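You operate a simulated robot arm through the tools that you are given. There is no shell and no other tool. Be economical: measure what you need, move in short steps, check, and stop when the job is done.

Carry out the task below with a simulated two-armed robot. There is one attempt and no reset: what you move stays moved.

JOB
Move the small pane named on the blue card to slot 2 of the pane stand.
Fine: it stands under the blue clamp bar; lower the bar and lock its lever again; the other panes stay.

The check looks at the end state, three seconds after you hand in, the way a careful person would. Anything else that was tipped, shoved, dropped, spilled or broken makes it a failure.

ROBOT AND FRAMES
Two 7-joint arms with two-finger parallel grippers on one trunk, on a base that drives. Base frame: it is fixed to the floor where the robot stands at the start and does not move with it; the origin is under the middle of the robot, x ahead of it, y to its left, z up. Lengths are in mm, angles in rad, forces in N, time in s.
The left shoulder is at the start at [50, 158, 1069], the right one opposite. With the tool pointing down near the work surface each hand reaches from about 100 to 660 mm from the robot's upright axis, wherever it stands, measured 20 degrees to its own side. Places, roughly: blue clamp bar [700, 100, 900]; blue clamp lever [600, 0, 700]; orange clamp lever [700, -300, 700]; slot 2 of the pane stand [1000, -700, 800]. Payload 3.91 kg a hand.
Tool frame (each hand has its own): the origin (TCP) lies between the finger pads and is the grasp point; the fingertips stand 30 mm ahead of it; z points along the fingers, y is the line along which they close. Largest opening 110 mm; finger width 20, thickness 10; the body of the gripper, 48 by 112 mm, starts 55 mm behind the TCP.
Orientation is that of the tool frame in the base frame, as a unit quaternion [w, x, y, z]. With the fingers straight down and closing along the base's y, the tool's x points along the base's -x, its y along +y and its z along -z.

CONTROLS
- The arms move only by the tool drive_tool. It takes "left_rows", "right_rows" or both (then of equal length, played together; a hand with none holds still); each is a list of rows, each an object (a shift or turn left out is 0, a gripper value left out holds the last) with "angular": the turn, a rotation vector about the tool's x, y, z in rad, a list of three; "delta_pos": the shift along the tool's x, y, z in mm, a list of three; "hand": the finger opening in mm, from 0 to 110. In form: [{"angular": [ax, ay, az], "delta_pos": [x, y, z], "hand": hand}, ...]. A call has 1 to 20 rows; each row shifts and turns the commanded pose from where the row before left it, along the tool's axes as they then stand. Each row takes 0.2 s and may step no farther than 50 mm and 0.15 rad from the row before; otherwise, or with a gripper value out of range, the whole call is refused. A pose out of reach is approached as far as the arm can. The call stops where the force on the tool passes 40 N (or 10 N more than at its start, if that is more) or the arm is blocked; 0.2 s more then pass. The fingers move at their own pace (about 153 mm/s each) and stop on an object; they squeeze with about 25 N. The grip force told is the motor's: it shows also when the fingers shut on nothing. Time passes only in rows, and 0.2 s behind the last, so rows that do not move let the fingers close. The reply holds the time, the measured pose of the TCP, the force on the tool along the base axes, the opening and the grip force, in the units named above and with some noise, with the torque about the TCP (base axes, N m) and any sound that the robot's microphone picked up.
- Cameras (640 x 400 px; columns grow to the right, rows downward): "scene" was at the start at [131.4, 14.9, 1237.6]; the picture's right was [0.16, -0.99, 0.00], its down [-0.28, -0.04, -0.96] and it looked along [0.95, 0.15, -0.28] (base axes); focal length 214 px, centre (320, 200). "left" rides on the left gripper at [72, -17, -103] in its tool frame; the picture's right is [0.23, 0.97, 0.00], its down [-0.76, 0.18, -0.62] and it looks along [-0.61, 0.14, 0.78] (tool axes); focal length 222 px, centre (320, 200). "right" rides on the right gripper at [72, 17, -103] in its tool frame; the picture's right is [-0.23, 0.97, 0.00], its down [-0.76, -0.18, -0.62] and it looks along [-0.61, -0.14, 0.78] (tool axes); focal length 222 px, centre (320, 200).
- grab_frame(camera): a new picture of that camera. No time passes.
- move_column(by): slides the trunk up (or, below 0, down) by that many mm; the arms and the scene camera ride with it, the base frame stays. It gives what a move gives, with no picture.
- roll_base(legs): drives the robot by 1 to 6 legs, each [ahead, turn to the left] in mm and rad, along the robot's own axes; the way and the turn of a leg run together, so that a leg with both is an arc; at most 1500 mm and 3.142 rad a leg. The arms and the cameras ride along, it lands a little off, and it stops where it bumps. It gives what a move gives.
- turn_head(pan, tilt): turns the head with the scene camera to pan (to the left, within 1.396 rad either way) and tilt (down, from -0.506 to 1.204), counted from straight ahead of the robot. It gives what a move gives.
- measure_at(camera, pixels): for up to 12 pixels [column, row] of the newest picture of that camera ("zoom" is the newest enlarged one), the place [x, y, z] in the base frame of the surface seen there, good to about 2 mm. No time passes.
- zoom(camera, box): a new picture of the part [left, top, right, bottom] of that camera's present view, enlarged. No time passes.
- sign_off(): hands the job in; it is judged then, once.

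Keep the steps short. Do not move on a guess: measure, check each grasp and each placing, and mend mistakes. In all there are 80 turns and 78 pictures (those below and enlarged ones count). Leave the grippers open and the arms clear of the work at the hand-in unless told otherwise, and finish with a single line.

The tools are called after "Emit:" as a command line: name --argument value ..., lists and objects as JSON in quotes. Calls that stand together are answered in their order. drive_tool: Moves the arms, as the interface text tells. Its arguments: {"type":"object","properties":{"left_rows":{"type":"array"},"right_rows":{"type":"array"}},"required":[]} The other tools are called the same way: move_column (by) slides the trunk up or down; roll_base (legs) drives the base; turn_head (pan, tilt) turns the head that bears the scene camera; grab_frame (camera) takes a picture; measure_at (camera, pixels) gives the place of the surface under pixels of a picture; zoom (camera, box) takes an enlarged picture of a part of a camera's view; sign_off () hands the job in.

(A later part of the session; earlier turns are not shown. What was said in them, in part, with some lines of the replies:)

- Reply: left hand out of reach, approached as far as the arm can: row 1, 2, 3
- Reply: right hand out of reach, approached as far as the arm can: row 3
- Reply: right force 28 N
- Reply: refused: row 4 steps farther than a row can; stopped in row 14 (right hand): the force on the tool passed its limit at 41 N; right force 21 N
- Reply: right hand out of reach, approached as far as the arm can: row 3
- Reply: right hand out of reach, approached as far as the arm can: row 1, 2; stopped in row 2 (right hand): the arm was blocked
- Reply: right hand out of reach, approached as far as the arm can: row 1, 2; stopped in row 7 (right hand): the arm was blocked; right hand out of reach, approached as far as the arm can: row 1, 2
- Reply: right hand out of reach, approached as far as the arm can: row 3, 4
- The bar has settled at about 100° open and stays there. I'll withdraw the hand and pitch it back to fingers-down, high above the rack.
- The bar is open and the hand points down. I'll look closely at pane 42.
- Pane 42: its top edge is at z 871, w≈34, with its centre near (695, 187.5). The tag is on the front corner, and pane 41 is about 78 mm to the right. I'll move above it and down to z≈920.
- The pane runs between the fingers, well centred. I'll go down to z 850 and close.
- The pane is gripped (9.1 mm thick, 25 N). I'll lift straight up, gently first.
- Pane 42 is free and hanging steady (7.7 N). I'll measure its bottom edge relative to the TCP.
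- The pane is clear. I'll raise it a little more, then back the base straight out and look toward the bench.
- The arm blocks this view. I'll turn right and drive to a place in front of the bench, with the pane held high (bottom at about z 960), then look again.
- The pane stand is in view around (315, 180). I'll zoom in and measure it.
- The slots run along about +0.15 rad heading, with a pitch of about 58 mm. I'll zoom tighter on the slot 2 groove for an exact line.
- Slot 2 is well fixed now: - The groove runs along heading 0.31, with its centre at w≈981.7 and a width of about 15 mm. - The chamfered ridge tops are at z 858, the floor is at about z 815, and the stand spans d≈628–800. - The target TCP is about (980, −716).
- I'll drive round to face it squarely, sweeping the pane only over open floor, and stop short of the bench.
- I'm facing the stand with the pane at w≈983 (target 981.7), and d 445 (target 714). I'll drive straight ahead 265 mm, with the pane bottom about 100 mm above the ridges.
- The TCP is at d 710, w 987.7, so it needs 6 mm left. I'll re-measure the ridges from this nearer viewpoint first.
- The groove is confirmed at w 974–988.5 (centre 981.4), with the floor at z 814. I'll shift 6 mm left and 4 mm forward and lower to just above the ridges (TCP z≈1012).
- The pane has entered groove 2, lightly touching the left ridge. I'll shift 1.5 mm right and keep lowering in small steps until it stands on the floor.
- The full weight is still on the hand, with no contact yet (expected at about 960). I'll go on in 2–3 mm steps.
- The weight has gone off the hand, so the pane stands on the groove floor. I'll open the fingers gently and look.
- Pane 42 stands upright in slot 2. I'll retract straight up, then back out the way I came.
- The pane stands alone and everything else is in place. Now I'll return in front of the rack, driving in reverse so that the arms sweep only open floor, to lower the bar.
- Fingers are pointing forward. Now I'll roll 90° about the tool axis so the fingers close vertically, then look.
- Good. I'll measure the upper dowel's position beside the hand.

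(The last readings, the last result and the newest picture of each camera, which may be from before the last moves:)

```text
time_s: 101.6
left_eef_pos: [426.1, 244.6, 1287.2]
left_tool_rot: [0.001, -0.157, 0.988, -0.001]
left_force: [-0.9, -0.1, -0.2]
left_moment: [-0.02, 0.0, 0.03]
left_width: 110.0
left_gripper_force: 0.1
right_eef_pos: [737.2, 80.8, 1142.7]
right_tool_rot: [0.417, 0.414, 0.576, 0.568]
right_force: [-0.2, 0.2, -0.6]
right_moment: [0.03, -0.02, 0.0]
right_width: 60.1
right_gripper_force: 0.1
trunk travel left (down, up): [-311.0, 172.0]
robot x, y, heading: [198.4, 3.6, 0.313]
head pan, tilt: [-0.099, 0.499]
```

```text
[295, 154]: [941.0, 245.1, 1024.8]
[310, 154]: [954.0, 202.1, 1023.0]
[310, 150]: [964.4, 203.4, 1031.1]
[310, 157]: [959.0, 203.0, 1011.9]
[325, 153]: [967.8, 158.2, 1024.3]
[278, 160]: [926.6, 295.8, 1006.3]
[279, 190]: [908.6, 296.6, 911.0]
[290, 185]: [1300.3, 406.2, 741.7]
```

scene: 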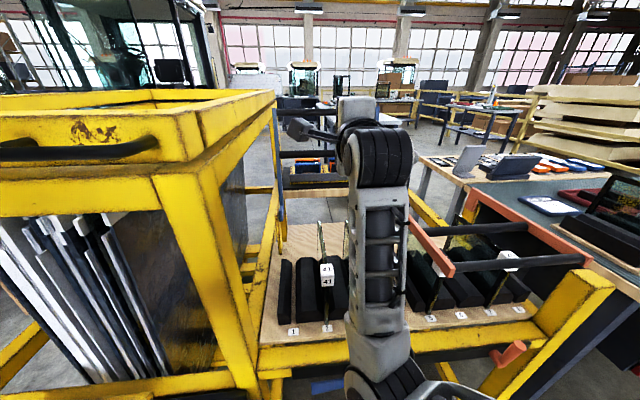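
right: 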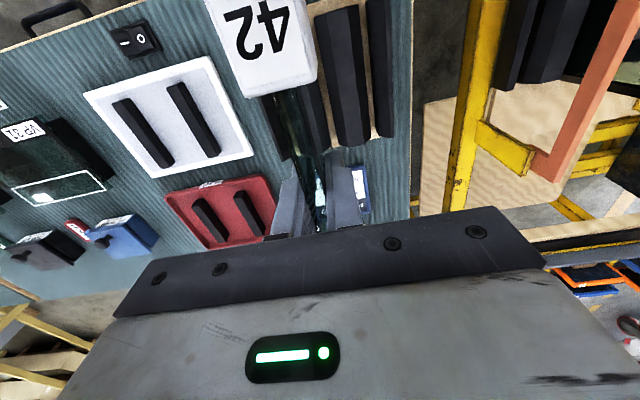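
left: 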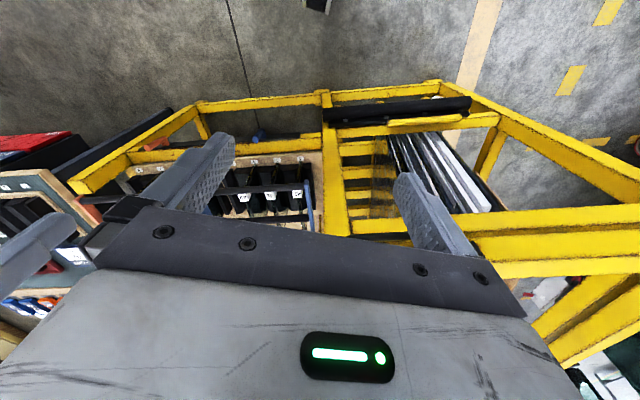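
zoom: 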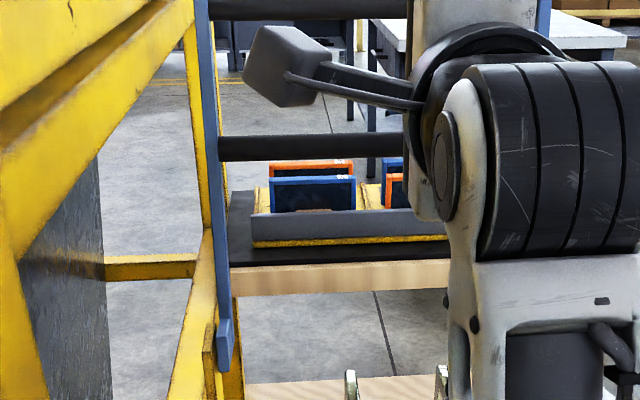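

Emit:
measure_at --camera "scene" --pixels '[[295, 113], [310, 113], [325, 113], [310, 109], [310, 116], [385, 113], [278, 120]]'

```text
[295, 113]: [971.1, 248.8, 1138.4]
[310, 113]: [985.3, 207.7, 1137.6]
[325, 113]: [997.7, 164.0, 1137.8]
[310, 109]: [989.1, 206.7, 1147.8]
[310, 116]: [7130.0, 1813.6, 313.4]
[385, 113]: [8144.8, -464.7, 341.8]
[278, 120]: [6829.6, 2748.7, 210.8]
```

The upper dowel's centre is about d 1013, z 1141, so the bar leans about 105°. The hinge is near d 925, z 820, radius about 332. I'll move right to w≈240 and forward so the open fingers straddle the dowel.

Emit:
drive_tool --right_rows '[{"delta_pos": [-46, 0, 0]}, {"delta_pos": [-46, 0, 0]}, {"delta_pos": [0, 0, 45]}, {"delta_pos": [0, 0, 45]}, {"delta_pos": [0, 0, 45]}, {"delta_pos": [0, 0, 45]}, {"delta_pos": [0, 0, 40]}, {"delta_pos": [0, 0, 30]}, {"delta_pos": [0, 0, 28]}, {}]'

Emit:
zoom --camera "scene" --box '[270, 70, 430, 190]'

Emit:
grab_frame --camera "right"

```text
time_s: 103.8
left_eef_pos: [426.0, 243.6, 1287.3]
left_tool_rot: [0.0, -0.157, 0.988, -0.001]
left_force: [0.4, 0.9, 0.0]
left_moment: [-0.01, 0.0, -0.01]
left_width: 110.1
left_gripper_force: 0.1
right_eef_pos: [1028.5, 85.2, 1144.5]
right_tool_rot: [0.412, 0.414, 0.574, 0.574]
right_force: [-0.2, -0.1, 0.8]
right_moment: [-0.03, -0.01, 0.02]
right_width: 60.1
right_gripper_force: 0.0
trunk travel left (down, up): [-311.0, 172.0]
robot x, y, heading: [198.3, 6.1, 0.312]
head pan, tilt: [-0.099, 0.499]
```

```text
3.33 times, centred on (350, 130) of scene
```

zoom: 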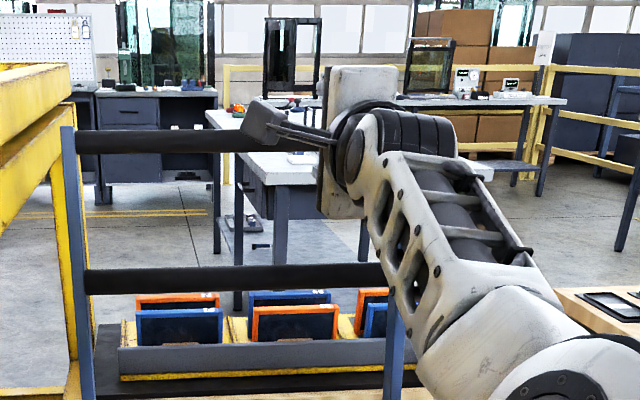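

```text
14 pictures are left
```

right: 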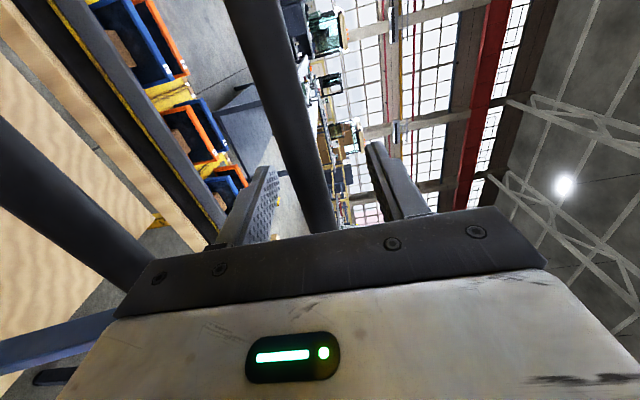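

The dowel lies between the fingers. I'll grip it and draw the bar back along its arc to about 80°.

Emit:
drive_tool --right_rows '[{"hand": 0}, {}, {}, {"delta_pos": [0, 3, -14]}, {"delta_pos": [0, 3, -14]}, {"delta_pos": [0, 2, -14]}, {"delta_pos": [0, 2, -15]}, {"delta_pos": [0, 1, -14]}, {"delta_pos": [0, 0, -15]}, {"delta_pos": [0, 0, -15]}, {"delta_pos": [0, -1, -14]}, {"delta_pos": [0, -2, -15]}, {"delta_pos": [0, -2, -14]}, {}]'

Emit:
zoom --camera "scene" --box '[270, 70, 430, 190]'

Emit:
measure_at --camera "zoom" --pixels '[[150, 140], [180, 275], [180, 130], [150, 130], [70, 200], [80, 300]]'

```text
time_s: 106.8
left_eef_pos: [424.2, 245.5, 1287.1]
left_tool_rot: [0.001, -0.157, 0.988, -0.001]
left_force: [-0.1, -0.1, -0.4]
left_moment: [-0.01, 0.01, -0.02]
left_width: 110.3
left_gripper_force: 0.1
right_eef_pos: [889.3, 40.1, 1153.8]
right_tool_rot: [0.412, 0.413, 0.574, 0.574]
right_force: [-1.2, 4.8, 12.2]
right_moment: [0.14, -0.45, 0.42]
right_width: 19.9
right_gripper_force: 45.0
trunk travel left (down, up): [-311.0, 172.0]
robot x, y, heading: [197.0, 2.4, 0.318]
head pan, tilt: [-0.099, 0.499]
```

```text
3.33 times, centred on (350, 130) of scene
```

zoom: 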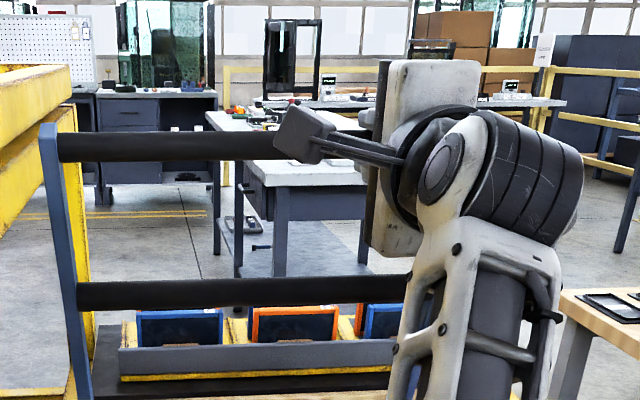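

```text
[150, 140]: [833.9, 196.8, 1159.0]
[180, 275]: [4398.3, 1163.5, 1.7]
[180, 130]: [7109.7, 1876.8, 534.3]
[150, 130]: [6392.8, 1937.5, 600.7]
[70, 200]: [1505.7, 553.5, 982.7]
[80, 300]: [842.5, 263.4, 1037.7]
```

It's past upright and under control. The 12 N upward shows my path was a little low. The refitted hinge is d≈911.5, z≈844, R≈312. I'll lower to about 50°, still gripping.

Emit:
drive_tool --right_rows '[{"delta_pos": [0, -2, -14.2]}, {"delta_pos": [0, -2.7, -14.2]}, {"delta_pos": [0, -3.7, -13]}, {"delta_pos": [0, -4.4, -13]}, {"delta_pos": [0, -5, -12.6]}, {"delta_pos": [0, -5.5, -12.6]}, {"delta_pos": [0, -6.1, -12.1]}, {"delta_pos": [0, -6.5, -12.1]}, {"delta_pos": [0, -7.1, -11.5]}, {"delta_pos": [0, -7.5, -11.4]}, {"delta_pos": [0, -8.1, -10.9]}, {"delta_pos": [0, -8.5, -10.8]}, {}]'

```text
time_s: 109.6
left_eef_pos: [420.0, 244.4, 1287.1]
left_tool_rot: [0.003, -0.156, 0.988, -0.001]
left_force: [-1.2, 0.9, -0.4]
left_moment: [0.0, -0.01, -0.02]
left_width: 110.0
left_gripper_force: 0.2
right_eef_pos: [744.9, -7.0, 1088.3]
right_tool_rot: [0.415, 0.411, 0.572, 0.577]
right_force: [-21.8, 4.1, 20.7]
right_moment: [0.26, -0.27, -0.2]
right_width: 19.6
right_gripper_force: 45.0
trunk travel left (down, up): [-311.0, 172.0]
robot x, y, heading: [196.6, 5.6, 0.314]
head pan, tilt: [-0.099, 0.499]
```

The outward force says the true radius is a few mm larger. The bar is now at a stable angle, so I'll loosen to a 30 mm cage (the lower finger carries it) and follow down to about 25°.

Emit:
drive_tool --right_rows '[{"hand": 30}, {}, {"delta_pos": [0, -9.2, -10]}, {"delta_pos": [0, -9.2, -10]}, {"delta_pos": [0, -10, -9.2]}, {"delta_pos": [0, -10.1, -9.2]}, {"delta_pos": [0, -10.8, -8.3]}, {"delta_pos": [0, -10.9, -8.3]}, {"delta_pos": [0, -11.5, -7.3]}, {"delta_pos": [0, -11.5, -7.3]}, {"delta_pos": [0, -12.1, -6.3]}, {"delta_pos": [0, -12.1, -6.3]}, {}]'

Emit:
turn_head --pan -0.1 --tilt 0.75

Emit:
grab_frame --camera "scene"

```text
time_s: 110.6
left_eef_pos: [430.5, 244.1, 1287.3]
left_tool_rot: [-0.001, -0.156, 0.988, 0.0]
left_force: [-1.1, 0.8, 0.1]
left_moment: [0.01, -0.05, 0.03]
left_width: 110.1
left_gripper_force: 0.1
right_eef_pos: [741.8, -9.5, 1075.4]
right_tool_rot: [0.412, 0.413, 0.574, 0.575]
right_force: [19.4, 4.7, -26.2]
right_moment: [0.22, -0.88, -0.06]
right_width: 43.4
right_gripper_force: 13.7
trunk travel left (down, up): [-311.0, 172.0]
robot x, y, heading: [200.3, -0.1, 0.316]
head pan, tilt: [-0.099, 0.499]
stopped in row 5 (right hand): the force on the tool passed its limit at 51 N (the readings are from after the stop); the commanded pose is now the measured one
```

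```text
time_s: 111.3
left_eef_pos: [430.3, 245.1, 1286.8]
left_tool_rot: [-0.002, -0.156, 0.988, -0.001]
left_force: [0.3, -0.3, 0.2]
left_moment: [-0.02, 0.0, 0.0]
left_width: 110.0
left_gripper_force: 0.1
right_eef_pos: [741.9, -10.8, 1075.9]
right_tool_rot: [0.414, 0.411, 0.573, 0.576]
right_force: [20.4, 2.1, -26.6]
right_moment: [0.1, -0.86, 0.02]
right_width: 43.3
right_gripper_force: 13.7
trunk travel left (down, up): [-311.0, 172.0]
robot x, y, heading: [201.6, 2.1, 0.317]
head pan, tilt: [-0.099, 0.75]
```

```text
12 pictures are left
```

scene: 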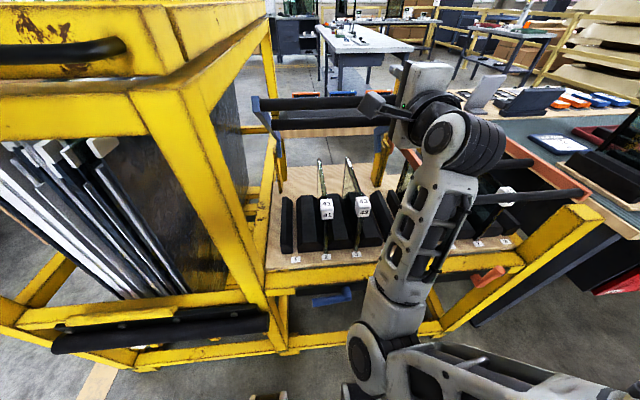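

Emit:
zoom --camera "scene" --box '[240, 50, 480, 200]'

Emit:
measure_at --camera "scene" --pixels '[[310, 104], [310, 125], [340, 103], [262, 112], [380, 150], [330, 123], [258, 100]]'

Emit:
grab_frame --camera "right"

```text
2.67 times, centred on (360, 125) of scene
```

zoom: 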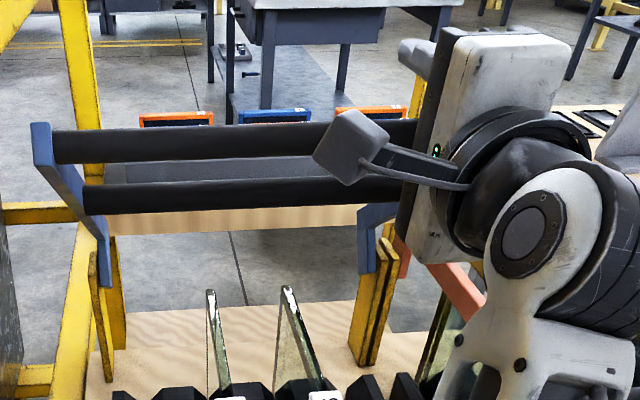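

```text
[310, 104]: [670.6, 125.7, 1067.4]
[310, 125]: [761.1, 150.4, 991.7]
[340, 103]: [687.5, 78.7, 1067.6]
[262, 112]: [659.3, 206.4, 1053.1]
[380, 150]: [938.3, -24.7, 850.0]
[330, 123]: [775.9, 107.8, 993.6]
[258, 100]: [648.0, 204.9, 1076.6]
```

```text
10 pictures are left
```

right: 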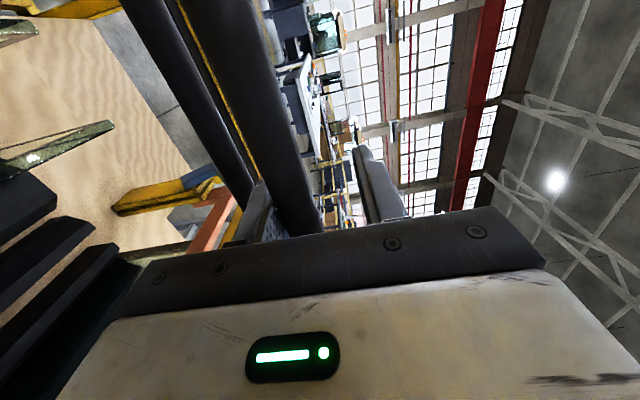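

The bar's dowel sits on the lower finger, and pulling the hand back was dragging it (a friction wedge). I'll go mostly straight down so that the dowel slides toward the palm, and only retreat once the angle is shallower.

Emit:
drive_tool --right_rows '[{"delta_pos": [0, -4, 4], "hand": 44}, {"delta_pos": [0, -6, 0]}, {"delta_pos": [0, -8, 0]}, {"delta_pos": [0, -8, 0]}, {"delta_pos": [0, -8, 0]}, {}]'

```text
time_s: 113.0
left_eef_pos: [429.8, 244.7, 1286.9]
left_tool_rot: [-0.001, -0.156, 0.988, -0.001]
left_force: [0.7, 0.7, 0.5]
left_moment: [0.03, -0.02, 0.0]
left_width: 109.6
left_gripper_force: 0.2
right_eef_pos: [747.4, -10.3, 1091.6]
right_tool_rot: [0.435, 0.389, 0.544, 0.603]
right_force: [13.9, 2.3, -21.2]
right_moment: [0.19, -0.62, -0.04]
right_width: 55.4
right_gripper_force: 11.1
trunk travel left (down, up): [-311.0, 172.0]
robot x, y, heading: [200.9, 7.2, 0.316]
head pan, tilt: [-0.099, 0.75]
stopped in row 6 (right hand): the arm was blocked; the commanded pose is now the measured one
```

The arm itself is blocked (the hand tilted instead of descending), so I suspect the elbow is touching the rack rail. I'll look down at it.

Emit:
turn_head --pan -0.25 --tilt 0.95

Emit:
grab_frame --camera "scene"

```text
time_s: 113.7
left_eef_pos: [430.8, 245.0, 1285.8]
left_tool_rot: [-0.001, -0.156, 0.988, 0.0]
left_force: [0.0, -0.7, 0.3]
left_moment: [0.02, -0.03, -0.03]
left_width: 110.2
left_gripper_force: 0.1
right_eef_pos: [745.8, -9.5, 1093.8]
right_tool_rot: [0.434, 0.387, 0.543, 0.606]
right_force: [19.1, 0.4, -23.5]
right_moment: [0.1, -0.8, -0.09]
right_width: 56.8
right_gripper_force: 12.4
trunk travel left (down, up): [-311.0, 172.0]
robot x, y, heading: [198.5, 2.9, 0.317]
head pan, tilt: [-0.25, 0.949]
```

```text
9 pictures are left
```

scene: 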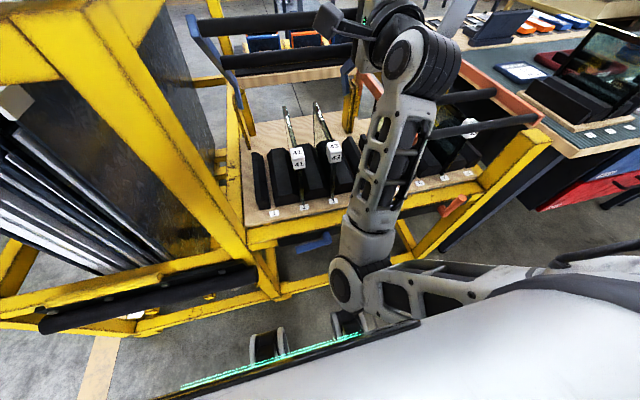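

Emit:
measure_at --camera "scene" --pixels '[[345, 285], [345, 315], [365, 240], [370, 260], [345, 240], [320, 242], [300, 240], [400, 300], [265, 345], [348, 322], [290, 30], [290, 60]]'

```text
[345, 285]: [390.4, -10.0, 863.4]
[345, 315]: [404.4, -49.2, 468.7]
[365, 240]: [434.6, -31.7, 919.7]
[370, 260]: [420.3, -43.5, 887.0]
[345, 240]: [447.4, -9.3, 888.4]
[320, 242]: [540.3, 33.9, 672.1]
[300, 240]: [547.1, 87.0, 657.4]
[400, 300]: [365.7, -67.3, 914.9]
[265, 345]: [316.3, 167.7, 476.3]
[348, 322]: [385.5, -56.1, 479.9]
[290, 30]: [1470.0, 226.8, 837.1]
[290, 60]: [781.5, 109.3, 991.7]
```

The elbow is free of the rack, so the arm is at a joint limit in this fold and the finger is dragging on the dowel. I'll keep the arm as it is and lower the bar with the trunk instead. The dowel then rests on the lower finger and slides toward the palm, and the base can follow back. First a small test.

Emit:
drive_tool --right_rows '[{"hand": 60}, {}]'

Emit:
move_column --by -20

```text
time_s: 114.3
left_eef_pos: [427.6, 243.7, 1286.8]
left_tool_rot: [-0.002, -0.156, 0.988, 0.0]
left_force: [0.5, -0.6, 0.4]
left_moment: [0.01, 0.04, -0.01]
left_width: 110.0
left_gripper_force: 0.0
right_eef_pos: [743.4, -9.2, 1095.2]
right_tool_rot: [0.437, 0.386, 0.539, 0.608]
right_force: [9.7, -3.3, -13.8]
right_moment: [-0.09, -0.45, 0.13]
right_width: 67.2
right_gripper_force: 7.5
trunk travel left (down, up): [-311.0, 172.0]
robot x, y, heading: [199.7, 5.7, 0.311]
head pan, tilt: [-0.25, 0.949]
```

```text
time_s: 115.0
left_eef_pos: [426.3, 244.2, 1267.2]
left_tool_rot: [0.0, -0.156, 0.988, -0.001]
left_force: [0.7, 0.8, 0.3]
left_moment: [0.01, 0.0, 0.05]
left_width: 110.2
left_gripper_force: 0.0
right_eef_pos: [741.9, -8.8, 1078.2]
right_tool_rot: [0.437, 0.384, 0.54, 0.609]
right_force: [-2.8, 1.3, -4.9]
right_moment: [0.12, -0.06, 0.01]
right_width: 62.5
right_gripper_force: 1.9
trunk travel left (down, up): [-291.0, 192.0]
robot x, y, heading: [197.3, 0.5, 0.313]
head pan, tilt: [-0.25, 0.949]
```

The load dropped to 5 N, so this works. I'll continue: trunk down, then base back, in small steps.

Emit:
move_column --by -20

Emit:
roll_base --legs '[[-18, 0]]'

Emit:
move_column --by -24

```text
time_s: 115.6
left_eef_pos: [426.0, 244.5, 1247.7]
left_tool_rot: [0.001, -0.157, 0.988, -0.001]
left_force: [-1.3, 0.0, -0.2]
left_moment: [0.01, -0.01, -0.01]
left_width: 110.0
left_gripper_force: 0.0
right_eef_pos: [740.2, -10.4, 1058.9]
right_tool_rot: [0.439, 0.384, 0.538, 0.609]
right_force: [-8.5, -2.0, -0.3]
right_moment: [-0.09, 0.21, -0.19]
right_width: 61.0
right_gripper_force: 1.3
trunk travel left (down, up): [-271.0, 212.0]
robot x, y, heading: [198.8, 7.4, 0.312]
head pan, tilt: [-0.25, 0.949]
```

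```text
time_s: 116.4
left_eef_pos: [413.6, 240.6, 1246.3]
left_tool_rot: [-0.001, -0.157, 0.988, -0.001]
left_force: [1.0, -0.4, 0.6]
left_moment: [0.01, 0.02, 0.03]
left_width: 109.7
left_gripper_force: 0.1
right_eef_pos: [728.9, -14.0, 1054.9]
right_tool_rot: [0.436, 0.386, 0.541, 0.606]
right_force: [17.1, 5.9, -18.9]
right_moment: [0.46, -1.27, 0.1]
right_width: 70.3
right_gripper_force: 10.7
trunk travel left (down, up): [-271.0, 212.0]
robot x, y, heading: [183.8, -2.7, 0.313]
head pan, tilt: [-0.25, 0.949]
```

```text
time_s: 117.1
left_eef_pos: [408.5, 239.9, 1224.9]
left_tool_rot: [0.001, -0.158, 0.988, -0.002]
left_force: [0.5, -0.7, 0.1]
left_moment: [-0.03, 0.03, 0.0]
left_width: 110.0
left_gripper_force: 0.1
right_eef_pos: [724.5, -13.8, 1036.1]
right_tool_rot: [0.436, 0.385, 0.54, 0.608]
right_force: [-8.8, -1.7, -0.3]
right_moment: [-0.09, 0.18, -0.24]
right_width: 61.4
right_gripper_force: 1.7
trunk travel left (down, up): [-247.0, 236.0]
robot x, y, heading: [178.6, -1.7, 0.309]
head pan, tilt: [-0.25, 0.949]
```

Emit:
roll_base --legs '[[-14, 0]]'

Emit:
move_column --by -25

Emit:
roll_base --legs '[[-12, 0]]'

Emit:
move_column --by -25

Emit:
zoom --camera "scene" --box '[180, 0, 500, 200]'

```text
time_s: 117.9
left_eef_pos: [398.3, 234.1, 1221.7]
left_tool_rot: [-0.001, -0.156, 0.988, -0.001]
left_force: [1.3, 0.3, -0.2]
left_moment: [0.03, 0.0, -0.01]
left_width: 109.9
left_gripper_force: 0.2
right_eef_pos: [714.6, -17.9, 1030.2]
right_tool_rot: [0.435, 0.387, 0.542, 0.606]
right_force: [13.5, 4.5, -14.3]
right_moment: [0.36, -0.92, 0.05]
right_width: 67.8
right_gripper_force: 7.8
trunk travel left (down, up): [-247.0, 236.0]
robot x, y, heading: [165.6, -6.8, 0.316]
head pan, tilt: [-0.25, 0.949]
```

```text
time_s: 118.6
left_eef_pos: [393.9, 235.6, 1198.7]
left_tool_rot: [0.002, -0.156, 0.988, 0.0]
left_force: [-0.2, -0.3, -0.3]
left_moment: [-0.01, 0.0, 0.0]
left_width: 110.0
left_gripper_force: 0.0
right_eef_pos: [711.0, -18.1, 1008.9]
right_tool_rot: [0.437, 0.384, 0.54, 0.608]
right_force: [-13.5, -3.8, 0.5]
right_moment: [-0.17, 0.41, -0.42]
right_width: 61.2
right_gripper_force: 1.3
trunk travel left (down, up): [-222.0, 261.0]
robot x, y, heading: [168.7, -8.5, 0.315]
head pan, tilt: [-0.25, 0.949]
```

```text
time_s: 119.3
left_eef_pos: [386.2, 231.8, 1196.6]
left_tool_rot: [0.0, -0.155, 0.988, -0.001]
left_force: [0.9, -0.1, 0.6]
left_moment: [0.01, -0.01, -0.01]
left_width: 109.7
left_gripper_force: 0.1
right_eef_pos: [703.5, -21.3, 1005.3]
right_tool_rot: [0.434, 0.386, 0.544, 0.606]
right_force: [9.3, 3.3, -11.2]
right_moment: [0.29, -0.7, 0.03]
right_width: 66.1
right_gripper_force: 6.1
trunk travel left (down, up): [-222.0, 261.0]
robot x, y, heading: [154.7, -9.9, 0.314]
head pan, tilt: [-0.25, 0.949]
```

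```text
time_s: 120.0
left_eef_pos: [383.2, 230.8, 1172.8]
left_tool_rot: [0.002, -0.156, 0.988, 0.0]
left_force: [-0.1, 0.3, 0.1]
left_moment: [-0.02, 0.02, 0.02]
left_width: 109.9
left_gripper_force: 0.0
right_eef_pos: [699.5, -22.3, 983.6]
right_tool_rot: [0.437, 0.385, 0.541, 0.607]
right_force: [-16.0, -4.4, -0.2]
right_moment: [-0.18, 0.44, -0.45]
right_width: 61.6
right_gripper_force: 1.1
trunk travel left (down, up): [-197.0, 286.0]
robot x, y, heading: [156.6, -13.4, 0.315]
head pan, tilt: [-0.25, 0.949]
```

```text
2.00 times, centred on (340, 100) of scene
```

zoom: 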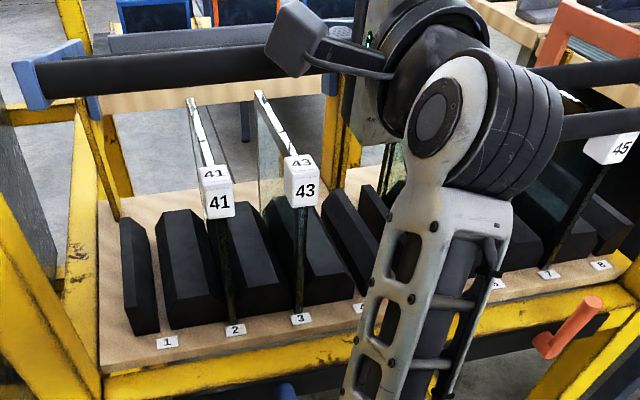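

Emit:
measure_at --camera "zoom" --pixels '[[180, 65], [180, 85], [240, 70], [400, 300], [380, 380], [430, 220]]'

Emit:
roll_base --legs '[[-18, 0]]'

Emit:
move_column --by -25

Emit:
roll_base --legs '[[-14, 0]]'

```text
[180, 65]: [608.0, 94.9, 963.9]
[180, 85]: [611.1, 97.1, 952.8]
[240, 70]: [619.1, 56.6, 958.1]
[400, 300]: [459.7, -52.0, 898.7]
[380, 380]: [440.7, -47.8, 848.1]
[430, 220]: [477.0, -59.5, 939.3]
```

```text
time_s: 120.8
left_eef_pos: [367.9, 226.4, 1171.6]
left_tool_rot: [-0.001, -0.156, 0.988, -0.001]
left_force: [-0.5, 0.7, 0.4]
left_moment: [-0.01, -0.02, -0.01]
left_width: 110.0
left_gripper_force: 0.1
right_eef_pos: [686.4, -26.2, 981.2]
right_tool_rot: [0.435, 0.385, 0.542, 0.607]
right_force: [0.0, 1.9, -7.4]
right_moment: [0.13, -0.11, 0.02]
right_width: 63.1
right_gripper_force: 3.5
trunk travel left (down, up): [-197.0, 286.0]
robot x, y, heading: [136.9, -20.3, 0.319]
head pan, tilt: [-0.25, 0.949]
```

```text
time_s: 121.5
left_eef_pos: [366.8, 226.2, 1148.2]
left_tool_rot: [0.0, -0.157, 0.988, -0.001]
left_force: [-0.1, -0.4, 0.1]
left_moment: [-0.01, 0.0, 0.01]
left_width: 110.0
left_gripper_force: 0.0
right_eef_pos: [685.9, -25.7, 956.0]
right_tool_rot: [0.435, 0.386, 0.543, 0.606]
right_force: [-2.1, -1.0, -5.4]
right_moment: [0.1, -0.11, -0.01]
right_width: 62.7
right_gripper_force: 2.9
trunk travel left (down, up): [-172.0, 311.0]
robot x, y, heading: [144.2, -13.9, 0.316]
head pan, tilt: [-0.25, 0.949]
```

```text
time_s: 122.3
left_eef_pos: [354.6, 222.3, 1147.6]
left_tool_rot: [0.0, -0.156, 0.988, -0.001]
left_force: [-0.6, 0.5, -0.1]
left_moment: [0.0, 0.03, 0.02]
left_width: 110.0
left_gripper_force: 0.1
right_eef_pos: [672.1, -30.5, 957.2]
right_tool_rot: [0.434, 0.386, 0.543, 0.607]
right_force: [-2.6, 0.7, -5.8]
right_moment: [0.13, 0.0, 0.01]
right_width: 62.5
right_gripper_force: 3.1
trunk travel left (down, up): [-172.0, 311.0]
robot x, y, heading: [125.0, -21.6, 0.316]
head pan, tilt: [-0.25, 0.949]
```

Smooth now (about 6 N). Last part: the dowel is at about z 930 and should rest near 893.

Emit:
move_column --by -22

Emit:
move_column --by -16

Emit:
move_column --by -10

Emit:
zoom --camera "scene" --box '[180, 10, 500, 210]'

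Emit:
measure_at --camera "zoom" --pixels '[[180, 130], [180, 120], [180, 140], [250, 128], [40, 110], [250, 60]]'

```text
time_s: 123.0
left_eef_pos: [354.3, 221.7, 1125.8]
left_tool_rot: [0.001, -0.156, 0.988, 0.0]
left_force: [0.0, 0.4, 0.3]
left_moment: [0.01, 0.0, 0.01]
left_width: 110.1
left_gripper_force: 0.1
right_eef_pos: [671.7, -30.8, 935.0]
right_tool_rot: [0.434, 0.386, 0.542, 0.607]
right_force: [-1.5, -1.6, -5.9]
right_moment: [0.07, -0.06, 0.0]
right_width: 62.9
right_gripper_force: 3.0
trunk travel left (down, up): [-150.0, 333.0]
robot x, y, heading: [126.5, -18.2, 0.314]
head pan, tilt: [-0.25, 0.949]
```

```text
time_s: 123.6
left_eef_pos: [354.1, 221.8, 1110.2]
left_tool_rot: [0.0, -0.156, 0.988, -0.001]
left_force: [-0.3, 0.0, 0.5]
left_moment: [-0.01, -0.01, 0.01]
left_width: 110.3
left_gripper_force: 0.3
right_eef_pos: [670.9, -31.4, 919.3]
right_tool_rot: [0.434, 0.385, 0.542, 0.608]
right_force: [-1.6, -1.1, -3.3]
right_moment: [0.01, -0.02, 0.0]
right_width: 61.4
right_gripper_force: 1.7
trunk travel left (down, up): [-134.0, 349.0]
robot x, y, heading: [126.0, -19.4, 0.31]
head pan, tilt: [-0.25, 0.949]
```

```text
time_s: 124.2
left_eef_pos: [354.3, 221.2, 1100.2]
left_tool_rot: [0.0, -0.156, 0.988, 0.0]
left_force: [0.6, 0.0, 0.5]
left_moment: [-0.02, -0.02, 0.02]
left_width: 109.9
left_gripper_force: 0.0
right_eef_pos: [671.0, -29.7, 910.1]
right_tool_rot: [0.435, 0.385, 0.542, 0.607]
right_force: [0.4, 0.1, -0.4]
right_moment: [0.01, -0.02, -0.02]
right_width: 59.8
right_gripper_force: 0.1
trunk travel left (down, up): [-124.0, 359.0]
robot x, y, heading: [125.6, -20.4, 0.311]
head pan, tilt: [-0.25, 0.949]
```

```text
2.00 times, centred on (340, 110) of scene
```

zoom: 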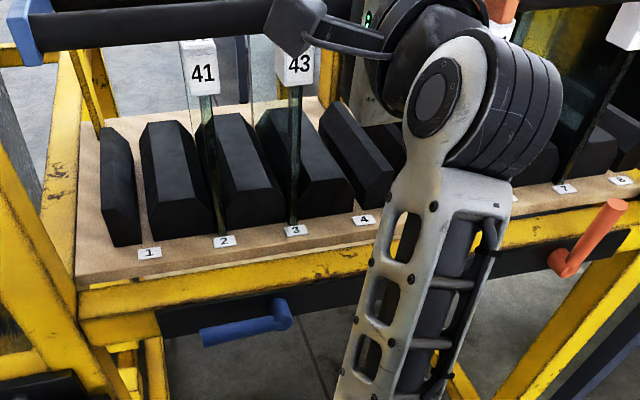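

```text
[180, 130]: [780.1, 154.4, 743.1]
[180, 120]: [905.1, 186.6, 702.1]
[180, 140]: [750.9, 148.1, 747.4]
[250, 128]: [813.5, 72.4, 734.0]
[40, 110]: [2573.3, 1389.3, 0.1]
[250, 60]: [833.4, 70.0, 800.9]
```

The force is zero, so the bar is down and at rest, and panes 41 and 43 stand as before. Turns are getting short, so I'll batch the next steps:
- back straight out of the dowel
- close the fingers and put the arm in a low, extended pose
- lower the trunk
- shift the base left, well clear of the racks, ready for the lever

Emit:
roll_base --legs '[[-264, 0]]'

Emit:
drive_tool --right_rows '[{"angular": [0.116, 0, 0], "hand": 0}, {"delta_pos": [-35, 0, 0]}, {"delta_pos": [-35, 0, 0]}, {"delta_pos": [-34, 0, 0]}, {"delta_pos": [0, -40, 0]}, {"delta_pos": [0, -40, -10]}, {"delta_pos": [0, -40, -10]}, {"delta_pos": [0, -40, -10]}, {"delta_pos": [0, -40, -10]}, {"delta_pos": [0, -27, -10]}, {}]'

Emit:
move_column --by -47

Emit:
roll_base --legs '[[0, 1.571], [241, 0], [0, -1.571]]'

Emit:
turn_head --pan -0.3 --tilt 0.6

Emit:
grab_frame --camera "scene"

```text
time_s: 126.1
left_eef_pos: [100.7, 139.0, 1101.1]
left_tool_rot: [0.0, -0.156, 0.988, 0.0]
left_force: [0.1, -0.5, 0.6]
left_moment: [0.0, 0.02, -0.03]
left_width: 110.1
left_gripper_force: 0.0
right_eef_pos: [418.2, -114.5, 909.3]
right_tool_rot: [0.435, 0.386, 0.542, 0.607]
right_force: [0.2, 0.1, -0.3]
right_moment: [0.01, 0.02, -0.01]
right_width: 59.9
right_gripper_force: 0.0
trunk travel left (down, up): [-124.0, 359.0]
robot x, y, heading: [-127.3, -103.5, 0.311]
head pan, tilt: [-0.25, 0.949]
```

```text
time_s: 127.8
left_eef_pos: [101.4, 138.4, 1099.1]
left_tool_rot: [0.0, -0.156, 0.988, -0.001]
left_force: [0.3, 0.2, 1.0]
left_moment: [0.01, -0.03, 0.0]
left_width: 110.2
left_gripper_force: 0.0
right_eef_pos: [441.3, -214.5, 887.4]
right_tool_rot: [0.458, 0.357, 0.507, 0.637]
right_force: [-0.7, -0.4, 0.2]
right_moment: [-0.01, 0.0, 0.01]
right_width: 0.0
right_gripper_force: 24.6
trunk travel left (down, up): [-124.0, 359.0]
robot x, y, heading: [-127.8, -101.0, 0.316]
head pan, tilt: [-0.25, 0.949]
stopped in row 8 (right hand): the arm was blocked; the commanded pose is now the measured one
```

```text
time_s: 128.7
left_eef_pos: [80.4, 143.2, 1073.9]
left_tool_rot: [0.013, -0.156, 0.988, -0.006]
left_force: [0.6, -0.3, -0.4]
left_moment: [-0.01, -0.01, -0.01]
left_width: 110.2
left_gripper_force: 0.2
right_eef_pos: [424.7, -213.0, 891.6]
right_tool_rot: [0.476, 0.334, 0.489, 0.65]
right_force: [0.1, -0.4, -0.6]
right_moment: [0.01, 0.02, -0.01]
right_width: 0.2
right_gripper_force: 25.2
trunk travel left (down, up): [-77.0, 406.0]
robot x, y, heading: [-129.9, -102.6, 0.314]
head pan, tilt: [-0.25, 0.949]
```

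```text
time_s: 138.1
left_eef_pos: [4.0, 374.4, 1070.6]
left_tool_rot: [0.011, -0.159, 0.987, -0.005]
left_force: [-0.3, -0.9, -0.6]
left_moment: [-0.03, -0.02, 0.01]
left_width: 110.0
left_gripper_force: 0.0
right_eef_pos: [349.0, 23.4, 894.6]
right_tool_rot: [0.473, 0.332, 0.486, 0.656]
right_force: [-0.3, -0.7, -0.1]
right_moment: [0.01, 0.01, 0.02]
right_width: 0.0
right_gripper_force: 24.9
trunk travel left (down, up): [-77.0, 406.0]
robot x, y, heading: [-205.3, 127.4, 0.314]
head pan, tilt: [-0.25, 0.949]
```

```text
time_s: 138.9
left_eef_pos: [1.9, 372.0, 1070.1]
left_tool_rot: [0.014, -0.159, 0.987, -0.005]
left_force: [-0.5, -0.9, -0.9]
left_moment: [0.0, -0.01, 0.02]
left_width: 109.9
left_gripper_force: 0.1
right_eef_pos: [348.0, 22.1, 896.7]
right_tool_rot: [0.472, 0.33, 0.482, 0.661]
right_force: [-0.5, -0.1, -0.7]
right_moment: [0.01, 0.02, 0.0]
right_width: 0.1
right_gripper_force: 24.8
trunk travel left (down, up): [-77.0, 406.0]
robot x, y, heading: [-205.5, 128.3, 0.325]
head pan, tilt: [-0.3, 0.6]
```

```text
6 pictures are left
```

scene: 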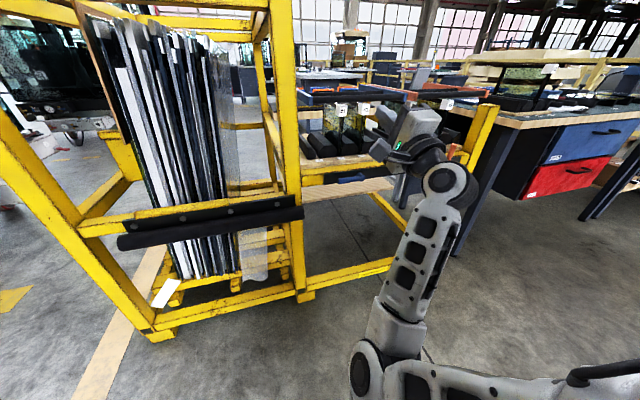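

The elbow was resting on the robot's own chassis, which explains the blocks. I'll raise the trunk back to its starting height and pitch the hand to fingers-down. With this roll the fingers close along the rack's depth, which suits pinching the flat-lying lever pin. Then I'll drive up to the lever.

Emit:
move_column --by 234

Emit:
drive_tool --right_rows '[{"angular": [0.1457, 0, 0]}, {"angular": [0.1457, 0, 0]}, {"angular": [0.1457, 0, 0]}, {"angular": [0.1457, 0, 0]}, {"angular": [0.1457, 0, 0]}, {"angular": [0.1457, 0, 0]}, {"angular": [0.1457, 0, 0]}, {"angular": [0.1457, 0, 0]}, {"angular": [0.1457, 0, 0]}, {"angular": [0.1457, 0, 0]}, {"angular": [0.1457, 0, 0]}, {"angular": [0.1457, 0, 0]}, {"angular": [0.1457, 0, 0]}, {"hand": 34}, {}]'

Emit:
roll_base --legs '[[165, 0]]'

```text
time_s: 141.4
left_eef_pos: [22.7, 370.0, 1286.7]
left_tool_rot: [0.001, -0.159, 0.987, -0.001]
left_force: [0.4, 0.2, 0.8]
left_moment: [-0.02, -0.02, 0.02]
left_width: 110.2
left_gripper_force: 0.1
right_eef_pos: [364.7, 19.0, 1100.6]
right_tool_rot: [0.464, 0.342, 0.49, 0.654]
right_force: [-0.1, 0.0, -0.3]
right_moment: [0.05, 0.01, 0.0]
right_width: 0.2
right_gripper_force: 25.0
trunk travel left (down, up): [-311.0, 172.0]
robot x, y, heading: [-203.5, 124.9, 0.32]
head pan, tilt: [-0.3, 0.6]
```

```text
time_s: 144.6
left_eef_pos: [24.8, 369.6, 1286.9]
left_tool_rot: [0.0, -0.159, 0.987, 0.0]
left_force: [-0.3, 0.3, -0.4]
left_moment: [0.0, -0.01, 0.0]
left_width: 110.0
left_gripper_force: 0.0
right_eef_pos: [400.0, 12.3, 1094.1]
right_tool_rot: [-0.006, 0.578, 0.816, -0.016]
right_force: [0.2, 0.3, -0.3]
right_moment: [-0.02, 0.01, -0.03]
right_width: 33.7
right_gripper_force: 0.0
right hand out of reach, approached as far as the arm can: row 7, 8, 9
trunk travel left (down, up): [-311.0, 172.0]
robot x, y, heading: [-200.1, 123.5, 0.317]
head pan, tilt: [-0.3, 0.6]
```

```text
time_s: 146.0
left_eef_pos: [180.8, 421.0, 1285.9]
left_tool_rot: [0.0, -0.158, 0.987, -0.001]
left_force: [0.0, 0.4, -0.3]
left_moment: [0.02, 0.01, -0.03]
left_width: 109.9
left_gripper_force: 0.1
right_eef_pos: [555.3, 66.1, 1095.5]
right_tool_rot: [-0.006, 0.577, 0.816, -0.016]
right_force: [-0.3, 0.0, 0.2]
right_moment: [-0.03, 0.02, -0.01]
right_width: 33.8
right_gripper_force: 0.0
trunk travel left (down, up): [-311.0, 172.0]
robot x, y, heading: [-46.2, 179.5, 0.318]
head pan, tilt: [-0.3, 0.6]
```

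The hand points down with the finger line along the depth: TCP d 549, w 107. I'll correct the small tilt, move to d≈511, w≈97 and descend to z≈780, then look through the wrist camera.

Emit:
drive_tool --right_rows '[{"angular": [-0.034, 0, 0.029], "hand": 44}, {"delta_pos": [10, -38, 0]}, {}, {"delta_pos": [0, 0, 45]}, {"delta_pos": [0, 0, 45]}, {"delta_pos": [0, 0, 45]}, {"delta_pos": [0, 0, 45]}, {"delta_pos": [0, 0, 45]}, {"delta_pos": [0, 0, 45]}, {"delta_pos": [0, 0, 45]}, {}]'

Emit:
grab_frame --camera "right"

Emit:
measure_at --camera "right" --pixels '[[320, 120], [320, 140], [320, 160], [300, 150], [340, 150], [330, 180], [310, 100], [330, 100], [350, 120], [290, 120]]'

```text
time_s: 148.0
left_eef_pos: [179.0, 420.8, 1287.0]
left_tool_rot: [0.0, -0.159, 0.987, -0.001]
left_force: [0.7, 0.1, 0.2]
left_moment: [0.01, 0.02, 0.01]
left_width: 110.0
left_gripper_force: 0.2
right_eef_pos: [546.3, 57.0, 843.8]
right_tool_rot: [0.012, 0.588, 0.809, 0.006]
right_force: [-19.1, -1.3, 8.4]
right_moment: [0.37, -1.46, 0.72]
right_width: 43.8
right_gripper_force: 0.0
right hand out of reach, approached as far as the arm can: row 2, 4
trunk travel left (down, up): [-311.0, 172.0]
robot x, y, heading: [-49.5, 178.5, 0.321]
head pan, tilt: [-0.3, 0.6]
stopped in row 10 (right hand): the force on the tool passed its limit at 52 N (the readings are from after the stop); the commanded pose is now the measured one
```

```text
5 pictures are left
```

right: 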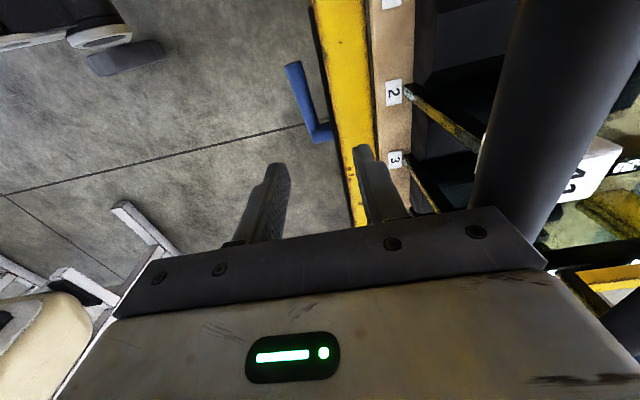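

```text
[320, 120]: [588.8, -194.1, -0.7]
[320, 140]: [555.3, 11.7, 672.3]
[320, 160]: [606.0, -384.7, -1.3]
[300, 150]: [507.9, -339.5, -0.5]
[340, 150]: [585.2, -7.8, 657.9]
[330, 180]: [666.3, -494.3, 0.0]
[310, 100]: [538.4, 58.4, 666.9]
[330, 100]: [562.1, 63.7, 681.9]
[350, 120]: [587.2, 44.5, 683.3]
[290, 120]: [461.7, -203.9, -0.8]
```

The wrist couldn't pull back that far, so the body brushed the dowel at d 537. I'll back the base 25 mm, then shift left, lower onto the pin (TCP z≈672) and pinch it.

Emit:
roll_base --legs '[[-25, 0]]'

Emit:
drive_tool --right_rows '[{"delta_pos": [16, 0, 0]}, {"delta_pos": [0, 0, 40]}, {"delta_pos": [0, 0, 40]}, {"delta_pos": [0, 0, 40]}, {"delta_pos": [0, 0, 30]}, {"delta_pos": [0, 0, 20]}, {}, {"hand": 0}, {}, {}]'

Emit:
grab_frame --camera "right"

```text
time_s: 148.8
left_eef_pos: [156.2, 414.0, 1287.3]
left_tool_rot: [0.0, -0.159, 0.987, 0.001]
left_force: [0.4, -0.1, 0.7]
left_moment: [-0.01, -0.01, 0.03]
left_width: 110.2
left_gripper_force: 0.0
right_eef_pos: [524.8, 50.0, 842.8]
right_tool_rot: [0.011, 0.588, 0.809, 0.005]
right_force: [0.0, -0.5, 0.1]
right_moment: [-0.01, -0.02, -0.01]
right_width: 44.0
right_gripper_force: 0.1
trunk travel left (down, up): [-311.0, 172.0]
robot x, y, heading: [-69.9, 170.4, 0.315]
head pan, tilt: [-0.3, 0.6]
```

```text
time_s: 150.1
left_eef_pos: [155.2, 414.2, 1287.8]
left_tool_rot: [-0.001, -0.159, 0.987, 0.0]
left_force: [-0.2, -0.3, -0.1]
left_moment: [0.01, 0.03, 0.0]
left_width: 109.9
left_gripper_force: 0.0
right_eef_pos: [528.4, 65.9, 711.3]
right_tool_rot: [0.017, 0.588, 0.809, 0.011]
right_force: [-10.6, 1.0, 19.0]
right_moment: [0.36, -0.05, 0.22]
right_width: 38.8
right_gripper_force: 0.0
trunk travel left (down, up): [-311.0, 172.0]
robot x, y, heading: [-69.9, 167.7, 0.313]
head pan, tilt: [-0.3, 0.6]
stopped in row 5 (right hand): the force on the tool passed its limit at 55 N (the readings are from after the stop); the commanded pose is now the measured one
```

```text
4 pictures are left
5 turns are left
```

right: 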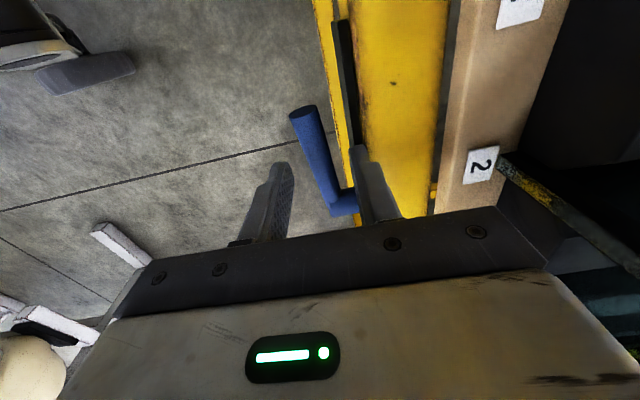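

The far finger landed on the black rail because the hand was about 10 mm too far in. I'll rise 15 mm, come back 10 mm, narrow to 36 mm, then lower around the pin, pinch it and swing it up along its arc (radius 53 mm). Any contact stops the sequence.

Emit:
drive_tool --right_rows '[{"delta_pos": [0, 0, -15]}, {"delta_pos": [0, -10, 0], "angular": [0.03, 0, 0], "hand": 36}, {}]'

Emit:
drive_tool --right_rows '[{"delta_pos": [0, 0, 20]}, {"delta_pos": [0, 0, 20]}, {"delta_pos": [0, 0, 12]}, {}, {"hand": 0}, {}, {}, {"delta_pos": [-1.8, 0, -13.7]}, {"delta_pos": [-5.3, 0, -12.8]}, {"delta_pos": [-8.4, 0, -10.9]}, {"delta_pos": [-10.9, 0, -8.4]}, {"delta_pos": [-12.8, 0, -5.3]}, {"delta_pos": [-13.7, 0, -1.8]}, {"delta_pos": [-4, 0, 0]}, {}]'

Emit:
grab_frame --camera "right"

```text
time_s: 150.8
left_eef_pos: [157.3, 413.0, 1286.2]
left_tool_rot: [0.0, -0.158, 0.987, -0.001]
left_force: [-0.3, 0.6, -0.3]
left_moment: [0.01, 0.0, 0.02]
left_width: 110.2
left_gripper_force: 0.1
right_eef_pos: [517.0, 61.3, 721.3]
right_tool_rot: [0.008, 0.589, 0.808, -0.002]
right_force: [-0.1, 0.4, -0.6]
right_moment: [-0.02, 0.0, 0.01]
right_width: 36.0
right_gripper_force: 0.0
trunk travel left (down, up): [-311.0, 172.0]
robot x, y, heading: [-68.9, 166.7, 0.323]
head pan, tilt: [-0.3, 0.6]
```

```text
time_s: 152.0
left_eef_pos: [158.2, 413.8, 1285.8]
left_tool_rot: [-0.001, -0.16, 0.987, 0.0]
left_force: [-0.2, -0.1, 0.0]
left_moment: [0.01, 0.01, 0.02]
left_width: 109.8
left_gripper_force: 0.0
right_eef_pos: [528.4, 64.7, 671.3]
right_tool_rot: [0.018, 0.585, 0.811, 0.009]
right_force: [28.0, 3.4, -14.1]
right_moment: [0.58, 0.07, 0.53]
right_width: 17.7
right_gripper_force: 24.9
trunk travel left (down, up): [-311.0, 172.0]
robot x, y, heading: [-69.6, 173.0, 0.32]
head pan, tilt: [-0.3, 0.6]
stopped in row 5 (right hand): the force on the tool passed its limit at 47 N (the readings are from after the stop); the commanded pose is now the measured one
```

```text
3 pictures are left
4 turns are left
```

right: 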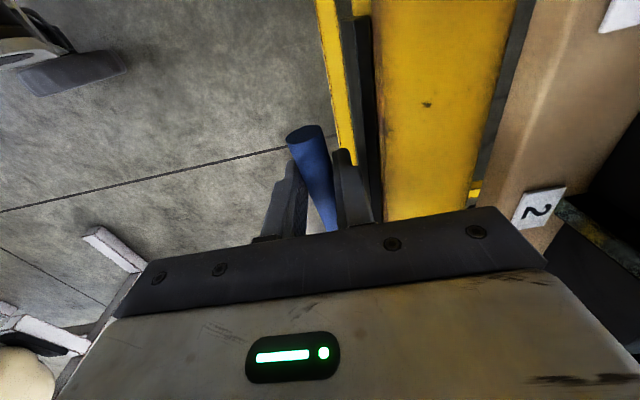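

The pin is pinched (17.7 mm) at w≈100. The closing spike only stopped the sequence. I'll relieve the side load a little and swing the pin upright along its arc.

Emit:
drive_tool --right_rows '[{"delta_pos": [0, 3, 0]}, {"delta_pos": [0, 2, -2]}, {}, {"delta_pos": [-1.8, 0.5, -11.7]}, {"delta_pos": [-5.2, 0.5, -12.6]}, {"delta_pos": [-8.3, 0.5, -10.8]}, {"delta_pos": [-10.8, 0.3, -8.3]}, {"delta_pos": [-12.6, 0.2, -5.2]}, {"delta_pos": [-13.5, 0, -1.8]}, {"delta_pos": [-3, 0, 0]}, {}]'

Emit:
grab_frame --camera "right"

Emit:
measure_at --camera "right" --pixels '[[310, 150], [315, 170], [320, 190], [325, 205], [310, 180], [320, 215]]'

```text
time_s: 154.4
left_eef_pos: [157.2, 414.5, 1286.3]
left_tool_rot: [-0.001, -0.16, 0.987, 0.0]
left_force: [0.1, 0.7, -0.4]
left_moment: [-0.01, 0.0, 0.03]
left_width: 109.7
left_gripper_force: 0.0
right_eef_pos: [548.7, 12.9, 725.5]
right_tool_rot: [0.017, 0.588, 0.808, 0.006]
right_force: [-0.4, -0.4, -0.7]
right_moment: [0.02, 0.01, 0.01]
right_width: 0.2
right_gripper_force: 37.9
trunk travel left (down, up): [-311.0, 172.0]
robot x, y, heading: [-74.1, 172.5, 0.32]
head pan, tilt: [-0.3, 0.6]
```

```text
2 pictures are left
```

right: 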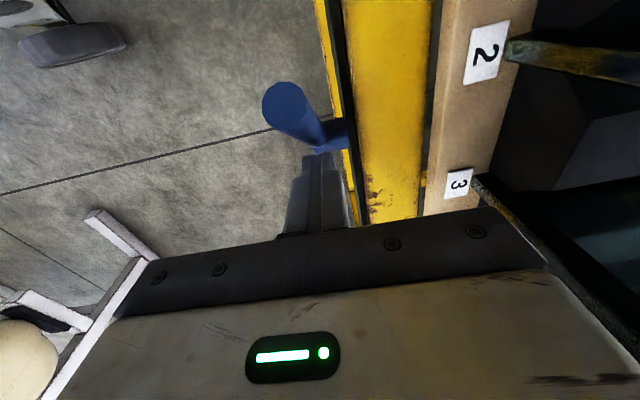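

```text
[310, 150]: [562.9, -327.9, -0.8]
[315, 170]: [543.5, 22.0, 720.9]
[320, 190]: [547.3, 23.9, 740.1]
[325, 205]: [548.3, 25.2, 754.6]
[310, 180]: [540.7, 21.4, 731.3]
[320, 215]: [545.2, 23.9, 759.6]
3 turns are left
```

The pin slipped out but stayed raised at about 56° (I work out its tip at w≈103, z≈732), and the hand is now to its right. I'll go up and over it to the left, come down beside it with closed fingers, push it right to its stop, then retreat and look.

Emit:
drive_tool --right_rows '[{"delta_pos": [0, -9, -5]}, {"delta_pos": [0, 0, -30]}, {"delta_pos": [0, 0, -28]}, {}, {"delta_pos": [33, 0, 0]}, {"delta_pos": [32, 0, 0]}, {"delta_pos": [32, 0, 0]}, {}, {"delta_pos": [0, 0, 32]}, {"delta_pos": [0, 0, 31]}, {}, {"delta_pos": [-20, 0, 0]}, {"delta_pos": [-20, 0, 0]}, {"delta_pos": [-15, 0, 0]}, {"delta_pos": [-10, 0, 0]}, {"delta_pos": [-8, 0, 0]}, {"delta_pos": [-6, 0, 0]}, {}]'

Emit:
drive_tool --right_rows '[{"delta_pos": [14, 0, 0]}, {"delta_pos": [0, 0, -40]}, {"delta_pos": [0, 0, -40]}, {"delta_pos": [0, 0, -40], "hand": 60}, {}]'

Emit:
turn_head --pan -0.68 --tilt 0.75

Emit:
grab_frame --camera "right"

Emit:
grab_frame --camera "scene"

Emit:
measure_at --camera "right" --pixels '[[320, 140], [325, 150], [330, 160], [315, 150], [335, 150], [320, 170], [330, 180], [310, 130], [300, 130], [330, 130], [340, 170], [310, 165]]'

```text
time_s: 158.2
left_eef_pos: [156.4, 414.5, 1286.5]
left_tool_rot: [0.0, -0.16, 0.987, -0.001]
left_force: [0.5, 0.0, -0.1]
left_moment: [-0.02, 0.02, 0.0]
left_width: 109.9
left_gripper_force: 0.0
right_eef_pos: [531.8, 30.7, 724.3]
right_tool_rot: [0.015, 0.585, 0.811, 0.007]
right_force: [-2.9, 7.6, 1.6]
right_moment: [-0.02, -0.02, 0.0]
right_width: 0.1
right_gripper_force: 37.7
trunk travel left (down, up): [-311.0, 172.0]
robot x, y, heading: [-71.7, 171.1, 0.322]
head pan, tilt: [-0.3, 0.6]
```

```text
time_s: 159.4
left_eef_pos: [157.6, 413.3, 1287.1]
left_tool_rot: [-0.001, -0.161, 0.987, 0.0]
left_force: [-0.6, -0.7, -0.4]
left_moment: [0.01, -0.05, -0.01]
left_width: 110.1
left_gripper_force: 0.1
right_eef_pos: [524.3, 43.8, 844.5]
right_tool_rot: [0.015, 0.587, 0.81, 0.005]
right_force: [1.0, 0.2, 0.3]
right_moment: [0.04, -0.02, 0.01]
right_width: 60.2
right_gripper_force: 0.2
trunk travel left (down, up): [-311.0, 172.0]
robot x, y, heading: [-72.7, 170.5, 0.316]
head pan, tilt: [-0.3, 0.6]
```

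```text
time_s: 160.2
left_eef_pos: [157.3, 414.8, 1287.9]
left_tool_rot: [0.0, -0.16, 0.987, 0.0]
left_force: [-1.4, 0.2, 0.0]
left_moment: [0.0, 0.01, -0.02]
left_width: 110.2
left_gripper_force: 0.0
right_eef_pos: [524.4, 43.6, 844.5]
right_tool_rot: [0.016, 0.587, 0.809, 0.007]
right_force: [1.1, -0.1, 0.4]
right_moment: [-0.03, 0.03, -0.01]
right_width: 60.0
right_gripper_force: 0.0
trunk travel left (down, up): [-311.0, 172.0]
robot x, y, heading: [-75.0, 174.1, 0.32]
head pan, tilt: [-0.681, 0.75]
```

```text
1 pictures are left
```

right: 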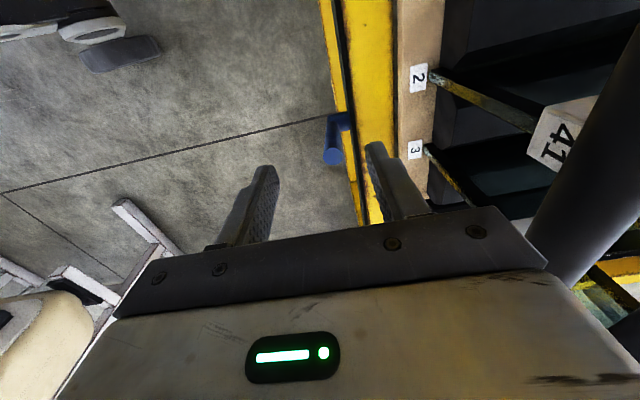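

```text
0 pictures are left
```

scene: 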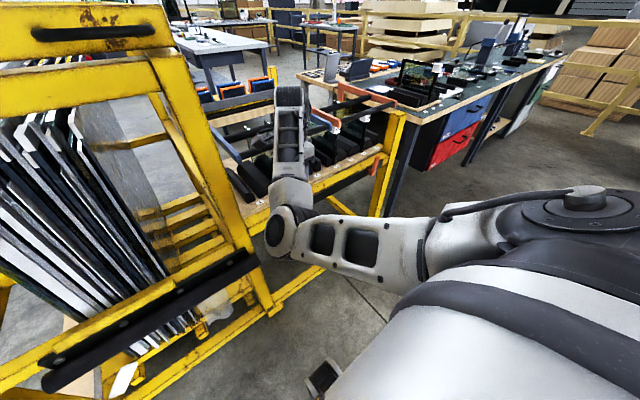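

```text
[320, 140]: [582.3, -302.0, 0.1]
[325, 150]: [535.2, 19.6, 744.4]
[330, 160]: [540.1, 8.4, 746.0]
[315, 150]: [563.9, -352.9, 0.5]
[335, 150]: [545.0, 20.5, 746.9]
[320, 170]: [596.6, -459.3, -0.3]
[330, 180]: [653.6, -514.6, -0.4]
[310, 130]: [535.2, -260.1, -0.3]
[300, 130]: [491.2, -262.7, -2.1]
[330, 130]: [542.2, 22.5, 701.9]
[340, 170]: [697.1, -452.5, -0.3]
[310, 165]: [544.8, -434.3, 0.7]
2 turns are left
```

The pin's top is level at z 744–747, centred near (539, 14), the same as the locked start position. So the lever is upright again at its stop. I'll back the robot away with the grippers open.

Emit:
roll_base --legs '[[-200, 0]]'

```text
time_s: 161.8
left_eef_pos: [-32.7, 351.3, 1286.7]
left_tool_rot: [0.0, -0.159, 0.987, 0.0]
left_force: [-0.5, 0.4, 0.6]
left_moment: [0.01, 0.02, 0.01]
left_width: 109.9
left_gripper_force: 0.1
right_eef_pos: [335.5, -19.9, 845.5]
right_tool_rot: [0.015, 0.587, 0.809, 0.006]
right_force: [0.4, 1.1, 0.2]
right_moment: [-0.02, -0.01, 0.0]
right_width: 60.1
right_gripper_force: 0.1
trunk travel left (down, up): [-311.0, 172.0]
robot x, y, heading: [-260.5, 103.3, 0.321]
head pan, tilt: [-0.681, 0.75]
1 turns are left
```

The arms are clear, the grippers are open, the bar is down and the lever is locked, so I'm handing in.

Emit:
sign_off

```text
The job is handed in.
```

Pane 42 stands in slot 2 of the pane stand, the blue bar is down, its lever is back upright at the locked position, and the other panes looked unmoved in the views I had.
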